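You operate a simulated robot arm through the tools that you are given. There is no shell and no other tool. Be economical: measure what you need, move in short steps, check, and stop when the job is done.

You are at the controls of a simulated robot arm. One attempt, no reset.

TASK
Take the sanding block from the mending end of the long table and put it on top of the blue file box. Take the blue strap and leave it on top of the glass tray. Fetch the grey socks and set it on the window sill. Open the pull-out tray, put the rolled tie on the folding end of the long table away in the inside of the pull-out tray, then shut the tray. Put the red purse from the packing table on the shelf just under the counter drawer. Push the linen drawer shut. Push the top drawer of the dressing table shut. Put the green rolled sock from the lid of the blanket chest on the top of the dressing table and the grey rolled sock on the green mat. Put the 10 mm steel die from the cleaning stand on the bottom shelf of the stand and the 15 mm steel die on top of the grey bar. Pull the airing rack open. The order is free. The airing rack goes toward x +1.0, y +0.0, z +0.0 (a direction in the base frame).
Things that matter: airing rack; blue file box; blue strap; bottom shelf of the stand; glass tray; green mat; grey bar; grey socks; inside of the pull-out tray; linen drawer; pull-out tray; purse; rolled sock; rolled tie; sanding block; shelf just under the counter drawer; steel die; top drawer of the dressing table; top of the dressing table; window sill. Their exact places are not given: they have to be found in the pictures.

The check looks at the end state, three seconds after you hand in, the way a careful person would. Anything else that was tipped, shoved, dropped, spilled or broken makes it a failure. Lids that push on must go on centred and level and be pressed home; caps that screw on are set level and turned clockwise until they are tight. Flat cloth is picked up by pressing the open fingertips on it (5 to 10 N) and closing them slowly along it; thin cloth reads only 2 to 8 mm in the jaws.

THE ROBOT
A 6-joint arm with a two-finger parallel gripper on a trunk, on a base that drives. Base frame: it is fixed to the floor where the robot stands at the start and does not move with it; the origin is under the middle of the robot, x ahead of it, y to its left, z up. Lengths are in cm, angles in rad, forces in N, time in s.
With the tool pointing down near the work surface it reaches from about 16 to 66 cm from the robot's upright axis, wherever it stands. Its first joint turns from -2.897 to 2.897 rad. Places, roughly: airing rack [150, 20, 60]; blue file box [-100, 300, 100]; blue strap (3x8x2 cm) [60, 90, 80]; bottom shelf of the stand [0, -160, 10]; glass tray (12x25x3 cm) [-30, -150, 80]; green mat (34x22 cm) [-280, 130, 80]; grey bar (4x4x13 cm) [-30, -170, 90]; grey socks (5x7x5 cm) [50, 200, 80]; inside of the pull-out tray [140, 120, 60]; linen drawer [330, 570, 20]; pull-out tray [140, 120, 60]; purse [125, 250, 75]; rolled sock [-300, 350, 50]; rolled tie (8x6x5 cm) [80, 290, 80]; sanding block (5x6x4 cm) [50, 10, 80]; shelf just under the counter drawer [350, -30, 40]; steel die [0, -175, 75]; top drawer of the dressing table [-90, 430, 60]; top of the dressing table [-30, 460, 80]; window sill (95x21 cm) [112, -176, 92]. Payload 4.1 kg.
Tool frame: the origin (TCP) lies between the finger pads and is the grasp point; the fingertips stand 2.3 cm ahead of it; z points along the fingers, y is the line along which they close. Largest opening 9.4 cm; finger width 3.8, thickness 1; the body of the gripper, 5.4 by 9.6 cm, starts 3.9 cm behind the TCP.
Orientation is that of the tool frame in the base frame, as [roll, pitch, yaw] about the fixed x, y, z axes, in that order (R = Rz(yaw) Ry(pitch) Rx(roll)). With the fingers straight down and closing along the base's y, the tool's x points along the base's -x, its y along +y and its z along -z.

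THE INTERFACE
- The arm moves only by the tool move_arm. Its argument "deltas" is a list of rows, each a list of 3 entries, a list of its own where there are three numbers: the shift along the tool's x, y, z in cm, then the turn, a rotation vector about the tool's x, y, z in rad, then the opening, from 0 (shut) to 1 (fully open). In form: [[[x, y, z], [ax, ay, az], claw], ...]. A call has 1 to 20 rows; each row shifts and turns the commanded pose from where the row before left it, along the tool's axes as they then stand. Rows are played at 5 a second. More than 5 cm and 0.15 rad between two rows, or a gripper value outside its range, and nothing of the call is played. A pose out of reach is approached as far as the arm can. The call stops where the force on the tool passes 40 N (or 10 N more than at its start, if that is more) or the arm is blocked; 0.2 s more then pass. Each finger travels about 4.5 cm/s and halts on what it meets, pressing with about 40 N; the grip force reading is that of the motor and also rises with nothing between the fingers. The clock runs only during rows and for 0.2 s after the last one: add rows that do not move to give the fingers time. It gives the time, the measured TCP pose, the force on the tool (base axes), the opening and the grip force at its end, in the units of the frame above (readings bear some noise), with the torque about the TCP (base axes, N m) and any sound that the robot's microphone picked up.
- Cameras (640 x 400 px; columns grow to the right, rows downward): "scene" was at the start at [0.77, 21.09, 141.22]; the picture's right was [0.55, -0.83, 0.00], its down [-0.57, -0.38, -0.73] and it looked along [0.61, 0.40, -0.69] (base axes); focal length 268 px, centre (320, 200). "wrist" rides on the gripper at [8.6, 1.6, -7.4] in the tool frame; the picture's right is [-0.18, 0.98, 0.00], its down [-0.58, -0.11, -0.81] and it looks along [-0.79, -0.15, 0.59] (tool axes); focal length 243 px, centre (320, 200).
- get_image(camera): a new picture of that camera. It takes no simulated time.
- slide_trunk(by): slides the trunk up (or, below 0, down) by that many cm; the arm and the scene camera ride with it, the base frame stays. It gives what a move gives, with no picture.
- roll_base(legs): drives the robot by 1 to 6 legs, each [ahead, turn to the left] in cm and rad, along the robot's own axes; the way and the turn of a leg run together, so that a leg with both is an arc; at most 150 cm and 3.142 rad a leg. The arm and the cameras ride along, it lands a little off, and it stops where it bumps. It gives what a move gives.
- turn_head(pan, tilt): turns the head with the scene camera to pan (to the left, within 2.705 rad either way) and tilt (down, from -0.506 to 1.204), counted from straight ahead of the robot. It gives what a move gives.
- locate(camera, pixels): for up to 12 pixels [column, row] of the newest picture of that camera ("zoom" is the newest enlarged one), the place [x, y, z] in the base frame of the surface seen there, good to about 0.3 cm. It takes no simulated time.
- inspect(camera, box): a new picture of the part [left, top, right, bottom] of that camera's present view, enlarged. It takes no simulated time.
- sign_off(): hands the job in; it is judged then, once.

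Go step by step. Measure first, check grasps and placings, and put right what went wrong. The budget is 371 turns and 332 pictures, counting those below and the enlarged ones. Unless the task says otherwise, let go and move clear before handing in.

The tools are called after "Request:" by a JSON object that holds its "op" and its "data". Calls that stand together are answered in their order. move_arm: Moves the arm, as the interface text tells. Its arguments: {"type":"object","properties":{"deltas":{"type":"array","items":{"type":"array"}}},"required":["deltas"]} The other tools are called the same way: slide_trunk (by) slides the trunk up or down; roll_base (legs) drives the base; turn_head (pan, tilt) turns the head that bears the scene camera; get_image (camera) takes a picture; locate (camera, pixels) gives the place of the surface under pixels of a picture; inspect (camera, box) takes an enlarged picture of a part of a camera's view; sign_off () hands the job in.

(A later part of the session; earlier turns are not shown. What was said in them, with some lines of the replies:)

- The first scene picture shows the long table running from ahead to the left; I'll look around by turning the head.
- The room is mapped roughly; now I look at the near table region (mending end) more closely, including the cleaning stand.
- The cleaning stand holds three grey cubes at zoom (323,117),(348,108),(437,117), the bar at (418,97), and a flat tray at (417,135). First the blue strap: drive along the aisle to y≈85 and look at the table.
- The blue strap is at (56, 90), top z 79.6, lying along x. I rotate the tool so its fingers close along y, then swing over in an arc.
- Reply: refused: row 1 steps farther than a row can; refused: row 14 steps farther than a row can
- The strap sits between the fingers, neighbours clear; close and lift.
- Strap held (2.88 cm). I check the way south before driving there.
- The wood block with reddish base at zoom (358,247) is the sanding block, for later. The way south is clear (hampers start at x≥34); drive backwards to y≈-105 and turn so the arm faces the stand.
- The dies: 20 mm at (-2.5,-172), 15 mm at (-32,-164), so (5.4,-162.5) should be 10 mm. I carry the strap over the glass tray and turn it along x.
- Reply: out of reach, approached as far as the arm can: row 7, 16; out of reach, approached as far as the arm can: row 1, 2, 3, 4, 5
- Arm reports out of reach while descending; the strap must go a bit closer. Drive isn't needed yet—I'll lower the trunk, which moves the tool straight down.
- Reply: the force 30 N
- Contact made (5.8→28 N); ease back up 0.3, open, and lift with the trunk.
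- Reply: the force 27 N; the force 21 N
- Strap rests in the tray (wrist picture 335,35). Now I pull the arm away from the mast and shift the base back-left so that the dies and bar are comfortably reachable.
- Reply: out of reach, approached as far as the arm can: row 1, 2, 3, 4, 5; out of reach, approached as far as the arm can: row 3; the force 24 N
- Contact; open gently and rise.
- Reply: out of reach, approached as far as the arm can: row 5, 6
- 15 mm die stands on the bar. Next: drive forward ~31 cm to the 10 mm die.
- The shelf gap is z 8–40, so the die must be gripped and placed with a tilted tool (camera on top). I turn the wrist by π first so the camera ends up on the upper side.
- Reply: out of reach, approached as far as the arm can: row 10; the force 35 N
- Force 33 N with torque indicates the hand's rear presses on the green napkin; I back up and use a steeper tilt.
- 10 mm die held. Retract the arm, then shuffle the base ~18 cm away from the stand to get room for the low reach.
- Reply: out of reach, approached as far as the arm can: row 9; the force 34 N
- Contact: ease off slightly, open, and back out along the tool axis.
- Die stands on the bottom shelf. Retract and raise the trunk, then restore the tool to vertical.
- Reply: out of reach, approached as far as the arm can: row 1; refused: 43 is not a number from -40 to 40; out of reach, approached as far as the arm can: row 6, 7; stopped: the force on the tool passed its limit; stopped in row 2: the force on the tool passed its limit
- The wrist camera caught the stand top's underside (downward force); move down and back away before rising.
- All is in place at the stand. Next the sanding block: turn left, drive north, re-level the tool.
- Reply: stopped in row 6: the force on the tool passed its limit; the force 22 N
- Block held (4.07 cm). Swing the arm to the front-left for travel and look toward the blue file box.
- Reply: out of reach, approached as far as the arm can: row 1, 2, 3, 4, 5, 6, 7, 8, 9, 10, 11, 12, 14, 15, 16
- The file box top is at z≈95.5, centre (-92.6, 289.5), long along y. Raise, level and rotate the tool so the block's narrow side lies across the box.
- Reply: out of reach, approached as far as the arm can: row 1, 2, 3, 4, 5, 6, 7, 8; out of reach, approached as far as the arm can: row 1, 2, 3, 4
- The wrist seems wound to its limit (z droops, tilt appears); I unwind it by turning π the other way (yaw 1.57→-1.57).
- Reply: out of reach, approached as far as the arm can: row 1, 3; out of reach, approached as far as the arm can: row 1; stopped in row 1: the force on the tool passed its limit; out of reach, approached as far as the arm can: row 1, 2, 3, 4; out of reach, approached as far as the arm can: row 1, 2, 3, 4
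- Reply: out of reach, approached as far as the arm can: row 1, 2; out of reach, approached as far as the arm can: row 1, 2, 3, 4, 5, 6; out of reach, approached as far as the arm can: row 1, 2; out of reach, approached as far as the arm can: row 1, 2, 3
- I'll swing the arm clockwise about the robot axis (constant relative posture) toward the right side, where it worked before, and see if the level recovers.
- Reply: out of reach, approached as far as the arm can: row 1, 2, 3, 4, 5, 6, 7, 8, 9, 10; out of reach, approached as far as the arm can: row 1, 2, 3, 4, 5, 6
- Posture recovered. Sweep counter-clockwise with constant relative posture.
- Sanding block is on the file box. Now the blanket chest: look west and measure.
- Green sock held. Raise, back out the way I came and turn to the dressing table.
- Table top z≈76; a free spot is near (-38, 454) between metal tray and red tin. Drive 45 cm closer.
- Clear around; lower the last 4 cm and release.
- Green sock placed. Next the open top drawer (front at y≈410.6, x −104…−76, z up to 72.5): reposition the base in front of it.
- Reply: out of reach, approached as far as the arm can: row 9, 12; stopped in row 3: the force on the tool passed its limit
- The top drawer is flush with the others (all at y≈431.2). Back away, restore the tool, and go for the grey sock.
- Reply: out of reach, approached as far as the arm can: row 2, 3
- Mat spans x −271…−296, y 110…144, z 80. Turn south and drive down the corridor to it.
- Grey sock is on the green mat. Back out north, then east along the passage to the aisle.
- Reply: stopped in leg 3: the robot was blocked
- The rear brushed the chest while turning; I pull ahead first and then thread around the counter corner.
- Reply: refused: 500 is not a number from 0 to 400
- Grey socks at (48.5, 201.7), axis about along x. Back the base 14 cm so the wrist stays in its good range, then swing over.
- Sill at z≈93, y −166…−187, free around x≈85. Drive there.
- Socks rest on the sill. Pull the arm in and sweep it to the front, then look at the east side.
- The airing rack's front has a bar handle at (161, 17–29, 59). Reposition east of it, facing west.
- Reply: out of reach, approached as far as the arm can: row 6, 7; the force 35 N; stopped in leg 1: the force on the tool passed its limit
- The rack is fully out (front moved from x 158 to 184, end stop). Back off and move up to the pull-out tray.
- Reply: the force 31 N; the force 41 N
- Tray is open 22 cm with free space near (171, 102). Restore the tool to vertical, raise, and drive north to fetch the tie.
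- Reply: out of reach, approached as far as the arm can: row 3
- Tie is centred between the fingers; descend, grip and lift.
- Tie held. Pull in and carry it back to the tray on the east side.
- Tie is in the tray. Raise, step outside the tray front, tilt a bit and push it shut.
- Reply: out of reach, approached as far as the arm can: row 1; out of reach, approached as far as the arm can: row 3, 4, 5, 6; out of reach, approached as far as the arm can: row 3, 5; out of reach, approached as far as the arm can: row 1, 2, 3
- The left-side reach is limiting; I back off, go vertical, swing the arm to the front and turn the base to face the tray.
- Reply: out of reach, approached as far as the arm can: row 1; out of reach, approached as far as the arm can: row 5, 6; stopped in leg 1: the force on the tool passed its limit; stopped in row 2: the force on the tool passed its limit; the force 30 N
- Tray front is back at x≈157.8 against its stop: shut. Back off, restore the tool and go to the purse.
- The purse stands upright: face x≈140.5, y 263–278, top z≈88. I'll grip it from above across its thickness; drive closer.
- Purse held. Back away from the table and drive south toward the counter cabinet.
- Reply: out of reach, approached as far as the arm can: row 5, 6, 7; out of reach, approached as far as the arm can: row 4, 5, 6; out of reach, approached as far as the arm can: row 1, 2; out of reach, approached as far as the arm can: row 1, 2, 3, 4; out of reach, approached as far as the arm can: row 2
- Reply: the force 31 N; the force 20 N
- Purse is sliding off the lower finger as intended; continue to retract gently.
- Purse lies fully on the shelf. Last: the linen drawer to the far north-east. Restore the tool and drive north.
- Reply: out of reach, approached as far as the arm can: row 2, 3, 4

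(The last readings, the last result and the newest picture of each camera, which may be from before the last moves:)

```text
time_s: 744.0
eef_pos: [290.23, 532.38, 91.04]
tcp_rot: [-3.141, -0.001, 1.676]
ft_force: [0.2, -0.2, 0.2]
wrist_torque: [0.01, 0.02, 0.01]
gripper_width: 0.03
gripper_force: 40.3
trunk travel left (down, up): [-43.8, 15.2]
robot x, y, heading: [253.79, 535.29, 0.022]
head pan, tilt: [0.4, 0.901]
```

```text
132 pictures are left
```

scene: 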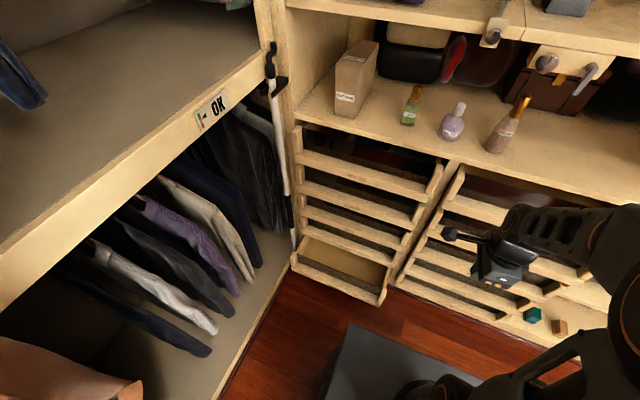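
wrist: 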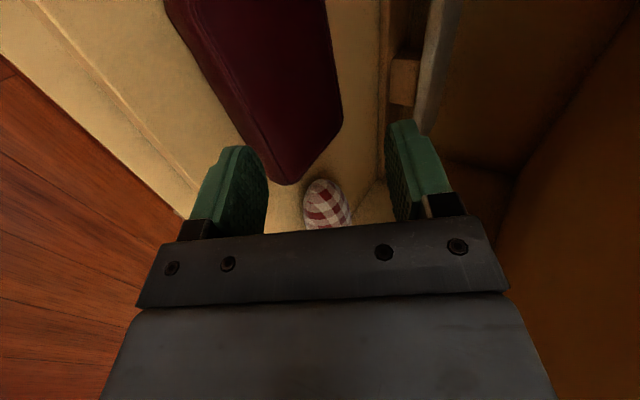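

Request:
{"op": "inspect", "data": {"camera": "scene", "box": [260, 200, 420, 320]}}

Request:
{"op": "locate", "data": {"camera": "scene", "pixels": [[335, 280], [295, 258], [380, 298], [335, 290], [340, 250], [345, 238], [430, 300], [345, 262], [388, 270], [300, 230], [270, 300]]}}

```text
3.33 times, centred on (340, 260) of scene
```

zoom: 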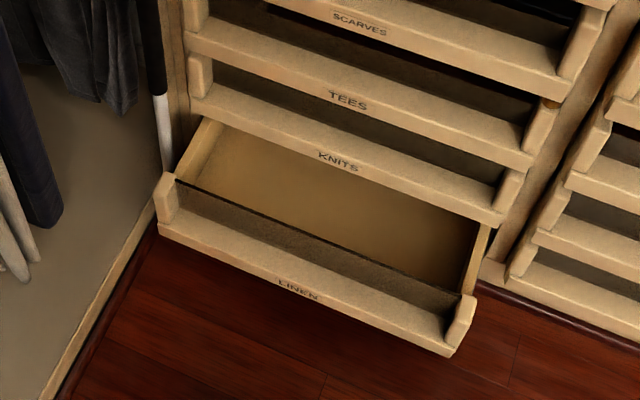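

```text
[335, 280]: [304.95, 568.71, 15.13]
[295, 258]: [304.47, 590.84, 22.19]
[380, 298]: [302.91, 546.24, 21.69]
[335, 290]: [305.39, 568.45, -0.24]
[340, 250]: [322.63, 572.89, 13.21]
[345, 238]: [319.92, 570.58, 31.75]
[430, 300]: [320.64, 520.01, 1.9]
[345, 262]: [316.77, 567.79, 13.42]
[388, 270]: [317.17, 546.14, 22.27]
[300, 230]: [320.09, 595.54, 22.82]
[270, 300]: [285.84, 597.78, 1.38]
```

The open drawer labelled LINEN is at the column bottom: front x≈303, y 546–591, z 8–22; closed plane x≈318. Swing the arm toward it, lower the trunk and tilt.

Request:
{"op": "move_arm", "data": {"deltas": [[[4.03, 0.75, 0], [0, 0, -0.11], 0.0], [[4.03, 0.75, 0], [0, 0, -0.11], 0.0], [[4.03, 0.75, 0], [0, 0, -0.11], 0.0], [[4.03, 0.75, 0], [0, 0, -0.11], 0.0], [[4.03, 0.75, 0], [0, 0, -0.11], 0.0], [[4.03, 0.75, 0], [0, 0, -0.11], 0.0]]}}

Request:
{"op": "slide_trunk", "data": {"by": -40}}

Request:
{"op": "move_arm", "data": {"deltas": [[[0, 0, 0], [-0.14, 0, 0], 0.0], [[0, 0, 0], [-0.14, 0, 0], 0.0], [[0, 0, 0], [-0.14, 0, 0], 0.0], [[0, 0, 0], [-0.14, 0, 0], 0.0], [[0, 0, 0], [-0.14, 0, 0], 0.0], [[0, 0, 0], [-0.14, 0, 0], 0.0], [[0, 0, 0], [0, 0, 0], 0.0]]}}

Request:
{"op": "get_image", "data": {"camera": "scene"}}

```text
time_s: 745.4
eef_pos: [285.78, 556.29, 90.99]
tcp_rot: [3.141, 0.001, 2.336]
ft_force: [0.7, -0.8, 0.3]
wrist_torque: [0.0, -0.01, 0.02]
gripper_width: 0.0
gripper_force: 39.8
trunk travel left (down, up): [-43.8, 15.2]
robot x, y, heading: [253.33, 535.18, 0.02]
head pan, tilt: [0.4, 0.901]
```

```text
time_s: 749.2
eef_pos: [285.82, 556.24, 51.0]
tcp_rot: [3.14, 0.0, 2.336]
ft_force: [0.3, 0.7, -0.3]
wrist_torque: [0.03, -0.01, -0.02]
gripper_width: 0.02
gripper_force: 39.8
trunk travel left (down, up): [-3.8, 55.2]
robot x, y, heading: [253.51, 535.38, 0.02]
head pan, tilt: [0.4, 0.901]
```

```text
time_s: 750.8
eef_pos: [286.41, 558.1, 51.18]
tcp_rot: [2.537, -0.054, 2.369]
ft_force: [-0.2, -0.6, -0.7]
wrist_torque: [0.02, -0.03, -0.03]
gripper_width: 0.0
gripper_force: 39.8
out of reach, approached as far as the arm can: row 4, 5, 6
trunk travel left (down, up): [-3.8, 55.2]
robot x, y, heading: [253.92, 535.63, 0.019]
head pan, tilt: [0.4, 0.901]
```

```text
130 pictures are left
```

scene: 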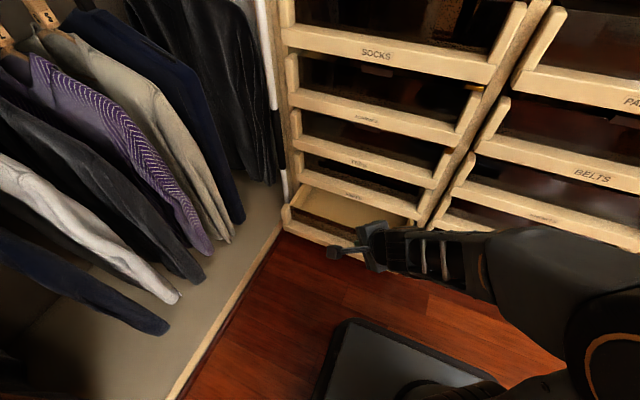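

Request:
{"op": "slide_trunk", "data": {"by": -3.5}}

Request:
{"op": "move_arm", "data": {"deltas": [[[-0.25, -0.93, 4.22], [0, 0, 0], 0.0], [[-0.25, -0.93, 4.22], [0, 0, 0], 0.0], [[-0.25, -0.93, 4.22], [0, 0, 0], 0.0], [[-0.25, -0.93, 4.22], [0, 0, 0], 0.0], [[-0.25, -0.93, 4.22], [0, 0, 0], 0.0], [[-0.25, -0.93, 4.22], [0, 0, 0], 0.0], [[0, 0, 0], [0, 0, 0], 0.0]]}}

Request:
{"op": "get_image", "data": {"camera": "scene"}}

Request:
{"op": "get_image", "data": {"camera": "wrist"}}

```text
time_s: 751.6
eef_pos: [286.33, 558.05, 47.66]
tcp_rot: [2.536, -0.054, 2.37]
ft_force: [0.0, 0.2, 0.3]
wrist_torque: [0.0, -0.02, 0.01]
gripper_width: 0.0
gripper_force: 39.9
trunk travel left (down, up): [-0.3, 58.7]
robot x, y, heading: [253.5, 535.71, 0.021]
head pan, tilt: [0.4, 0.901]
```

```text
time_s: 753.2
eef_pos: [293.75, 564.84, 23.75]
tcp_rot: [2.537, -0.064, 2.378]
ft_force: [-0.5, 0.0, 0.0]
wrist_torque: [-0.01, 0.01, -0.01]
gripper_width: 0.02
gripper_force: 39.4
trunk travel left (down, up): [-0.3, 58.7]
robot x, y, heading: [253.85, 535.15, 0.023]
head pan, tilt: [0.4, 0.901]
```

```text
129 pictures are left
```

scene: 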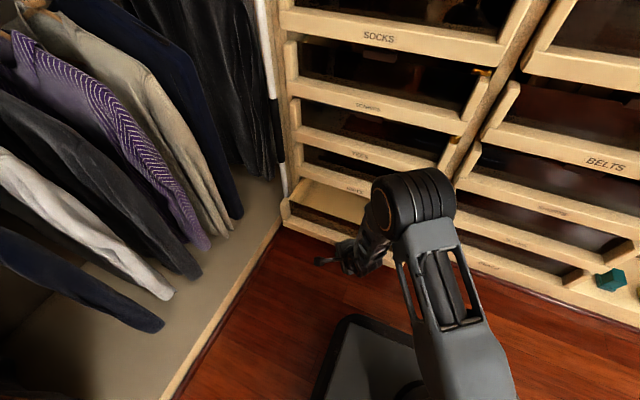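

```text
128 pictures are left
```

wrist: 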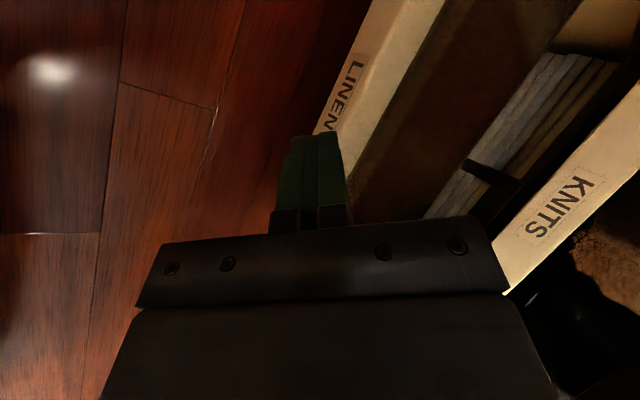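

Request:
{"op": "locate", "data": {"camera": "scene", "pixels": [[420, 190], [445, 195], [395, 190], [375, 230], [350, 260], [440, 270]]}}

Request:
{"op": "locate", "data": {"camera": "wrist", "pixels": [[350, 90], [330, 120], [385, 30], [360, 150], [545, 215], [365, 60]]}}

```text
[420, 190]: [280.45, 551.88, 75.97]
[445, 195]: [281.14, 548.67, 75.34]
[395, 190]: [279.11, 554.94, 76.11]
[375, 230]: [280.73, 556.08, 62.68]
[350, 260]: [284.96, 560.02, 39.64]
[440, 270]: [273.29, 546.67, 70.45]
```

```text
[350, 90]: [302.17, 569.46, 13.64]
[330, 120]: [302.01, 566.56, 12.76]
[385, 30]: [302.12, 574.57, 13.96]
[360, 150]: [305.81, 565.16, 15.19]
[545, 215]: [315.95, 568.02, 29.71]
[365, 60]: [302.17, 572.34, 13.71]
```

Request:
{"op": "move_arm", "data": {"deltas": [[[0, -2.55, 3.7], [0, 0, 0], 0.0], [[0, -2.55, 3.7], [0, 0, 0], 0.0], [[0, 0, 0], [0, 0, 0], 0.0]]}}

Request:
{"op": "get_image", "data": {"camera": "wrist"}}

```text
time_s: 754.0
eef_pos: [294.85, 564.44, 14.8]
tcp_rot: [2.537, -0.063, 2.377]
ft_force: [-0.1, 0.1, -0.3]
wrist_torque: [-0.01, 0.0, 0.04]
gripper_width: 0.0
gripper_force: 40.1
out of reach, approached as far as the arm can: row 1, 2
trunk travel left (down, up): [-0.3, 58.7]
robot x, y, heading: [253.33, 535.56, 0.022]
head pan, tilt: [0.4, 0.901]
```

```text
127 pictures are left
```

wrist: 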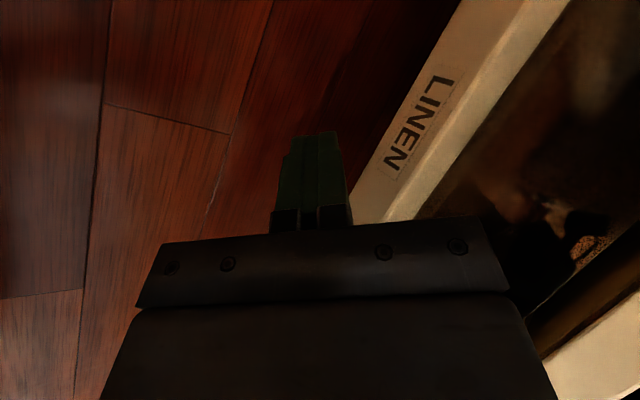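

Request:
{"op": "roll_base", "data": {"legs": [[10, 0]]}}

Request:
{"op": "get_image", "data": {"camera": "scene"}}

Request:
{"op": "roll_base", "data": {"legs": [[6, 0]]}}

Request:
{"op": "get_image", "data": {"camera": "wrist"}}

```text
time_s: 755.1
eef_pos: [304.71, 564.69, 14.92]
tcp_rot: [2.539, -0.061, 2.379]
ft_force: [-1.2, 0.1, -0.5]
wrist_torque: [0.01, 0.01, -0.01]
gripper_width: 0.01
gripper_force: 39.9
trunk travel left (down, up): [-0.3, 58.7]
robot x, y, heading: [263.78, 535.78, 0.024]
head pan, tilt: [0.4, 0.901]
```

```text
126 pictures are left
```

scene: 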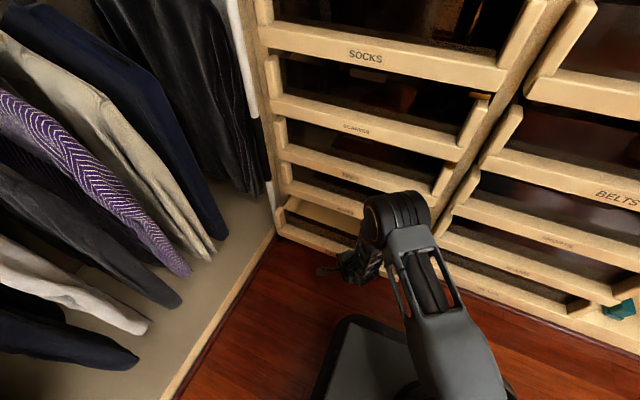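

```text
time_s: 756.1
eef_pos: [310.75, 564.85, 14.91]
tcp_rot: [2.538, -0.063, 2.377]
ft_force: [-0.8, -0.5, 0.5]
wrist_torque: [0.01, -0.02, -0.01]
gripper_width: 0.0
gripper_force: 39.9
trunk travel left (down, up): [-0.3, 58.7]
robot x, y, heading: [269.31, 535.82, 0.027]
head pan, tilt: [0.4, 0.901]
```

```text
125 pictures are left
```

wrist: 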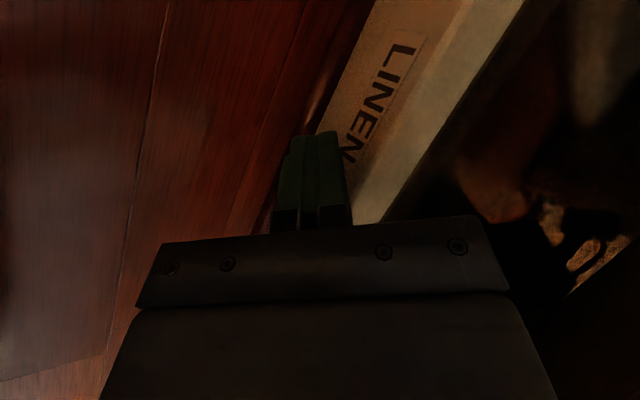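

Request:
{"op": "roll_base", "data": {"legs": [[2.5, 0]]}}

Request:
{"op": "roll_base", "data": {"legs": [[2, 0]]}}

Request:
{"op": "get_image", "data": {"camera": "scene"}}

```text
time_s: 756.9
eef_pos: [313.08, 564.92, 14.78]
tcp_rot: [2.538, -0.062, 2.377]
ft_force: [0.4, -0.1, -0.3]
wrist_torque: [-0.01, 0.02, -0.01]
gripper_width: 0.01
gripper_force: 39.4
trunk travel left (down, up): [-0.3, 58.7]
robot x, y, heading: [271.54, 535.53, 0.021]
head pan, tilt: [0.4, 0.901]
```

```text
time_s: 757.7
eef_pos: [313.54, 564.96, 14.76]
tcp_rot: [2.545, -0.065, 2.388]
ft_force: [0.4, -0.3, -1.1]
wrist_torque: [0.03, -0.02, 0.02]
gripper_width: 0.02
gripper_force: 40.0
trunk travel left (down, up): [-0.3, 58.7]
robot x, y, heading: [272.88, 535.69, 0.024]
head pan, tilt: [0.4, 0.901]
stopped in leg 1: the force on the tool passed its limit (the readings are from after the stop); the commanded pose is now the measured one
```

```text
124 pictures are left
```

scene: 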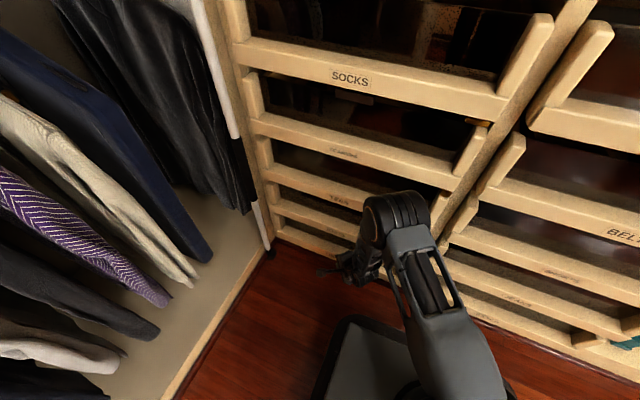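

Request:
{"op": "inspect", "data": {"camera": "scene", "box": [240, 160, 400, 290]}}

Request:
{"op": "locate", "data": {"camera": "scene", "pixels": [[305, 240], [318, 248], [320, 220], [315, 190], [300, 150], [290, 234]]}}

```text
3.08 times, centred on (320, 225) of scene
```

zoom: 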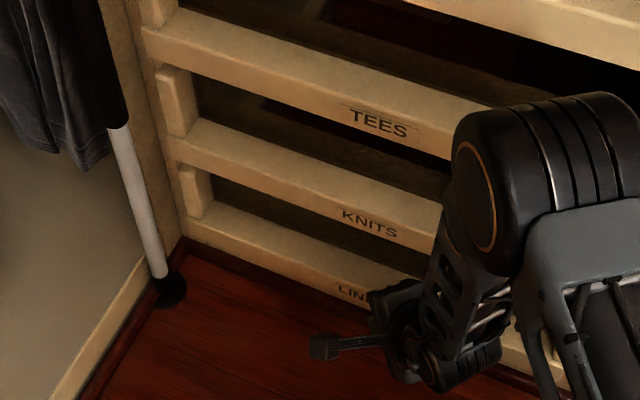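

```text
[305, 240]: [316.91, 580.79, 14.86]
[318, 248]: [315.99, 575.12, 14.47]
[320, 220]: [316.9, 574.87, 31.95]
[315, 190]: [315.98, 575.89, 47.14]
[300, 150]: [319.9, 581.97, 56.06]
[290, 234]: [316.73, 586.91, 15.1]
```

The linen drawer is flush with its neighbours (x≈316). Move clear and do a final check of the state of the rack and tray on the way.

Request:
{"op": "roll_base", "data": {"legs": [[-22, 0]]}}

Request:
{"op": "slide_trunk", "data": {"by": 35}}

Request:
{"op": "get_image", "data": {"camera": "scene"}}

```text
time_s: 759.4
eef_pos: [291.47, 564.46, 14.75]
tcp_rot: [2.544, -0.065, 2.39]
ft_force: [-0.5, -0.2, 0.2]
wrist_torque: [-0.01, 0.03, 0.01]
gripper_width: 0.0
gripper_force: 40.3
trunk travel left (down, up): [-0.3, 58.7]
robot x, y, heading: [250.78, 535.51, 0.021]
head pan, tilt: [0.4, 0.901]
```

```text
time_s: 762.8
eef_pos: [291.51, 564.42, 49.72]
tcp_rot: [2.544, -0.065, 2.39]
ft_force: [0.9, 0.5, 0.1]
wrist_torque: [0.01, -0.01, -0.01]
gripper_width: 0.0
gripper_force: 40.1
trunk travel left (down, up): [-35.3, 23.7]
robot x, y, heading: [250.7, 535.53, 0.023]
head pan, tilt: [0.4, 0.901]
```

```text
122 pictures are left
```

scene: 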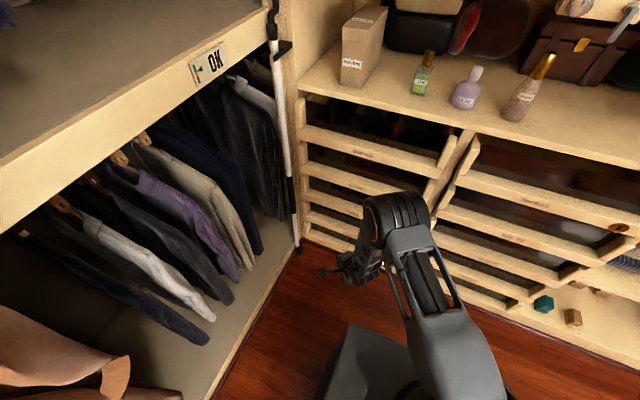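

Request:
{"op": "sign_off", "data": {}}

```text
The job is handed in.
```

I carried out every item on the list and handed the job in; I don't have the result of the check.

- **Moved:** All seven objects are where you asked. The red purse is lying flat on the shelf under the counter drawer.
- **Pull-out tray:** I opened it, put the tie in, and pushed it shut until it stopped.
- **Drawers:** The linen drawer and the dressing table's top drawer are flush with their neighbours.
- **Airing rack:** It is out about 26 cm, to where it would not pull further.

Three light contacts happened on the way. The hand pressed on the green napkin while I reached for the 10 mm die. The wrist camera caught the underside of the cleaning stand's top. The robot's back touched the blanket chest while turning. Later pictures showed nothing tipped or knocked over at any of the three. I did not measure whether the napkin had shifted.
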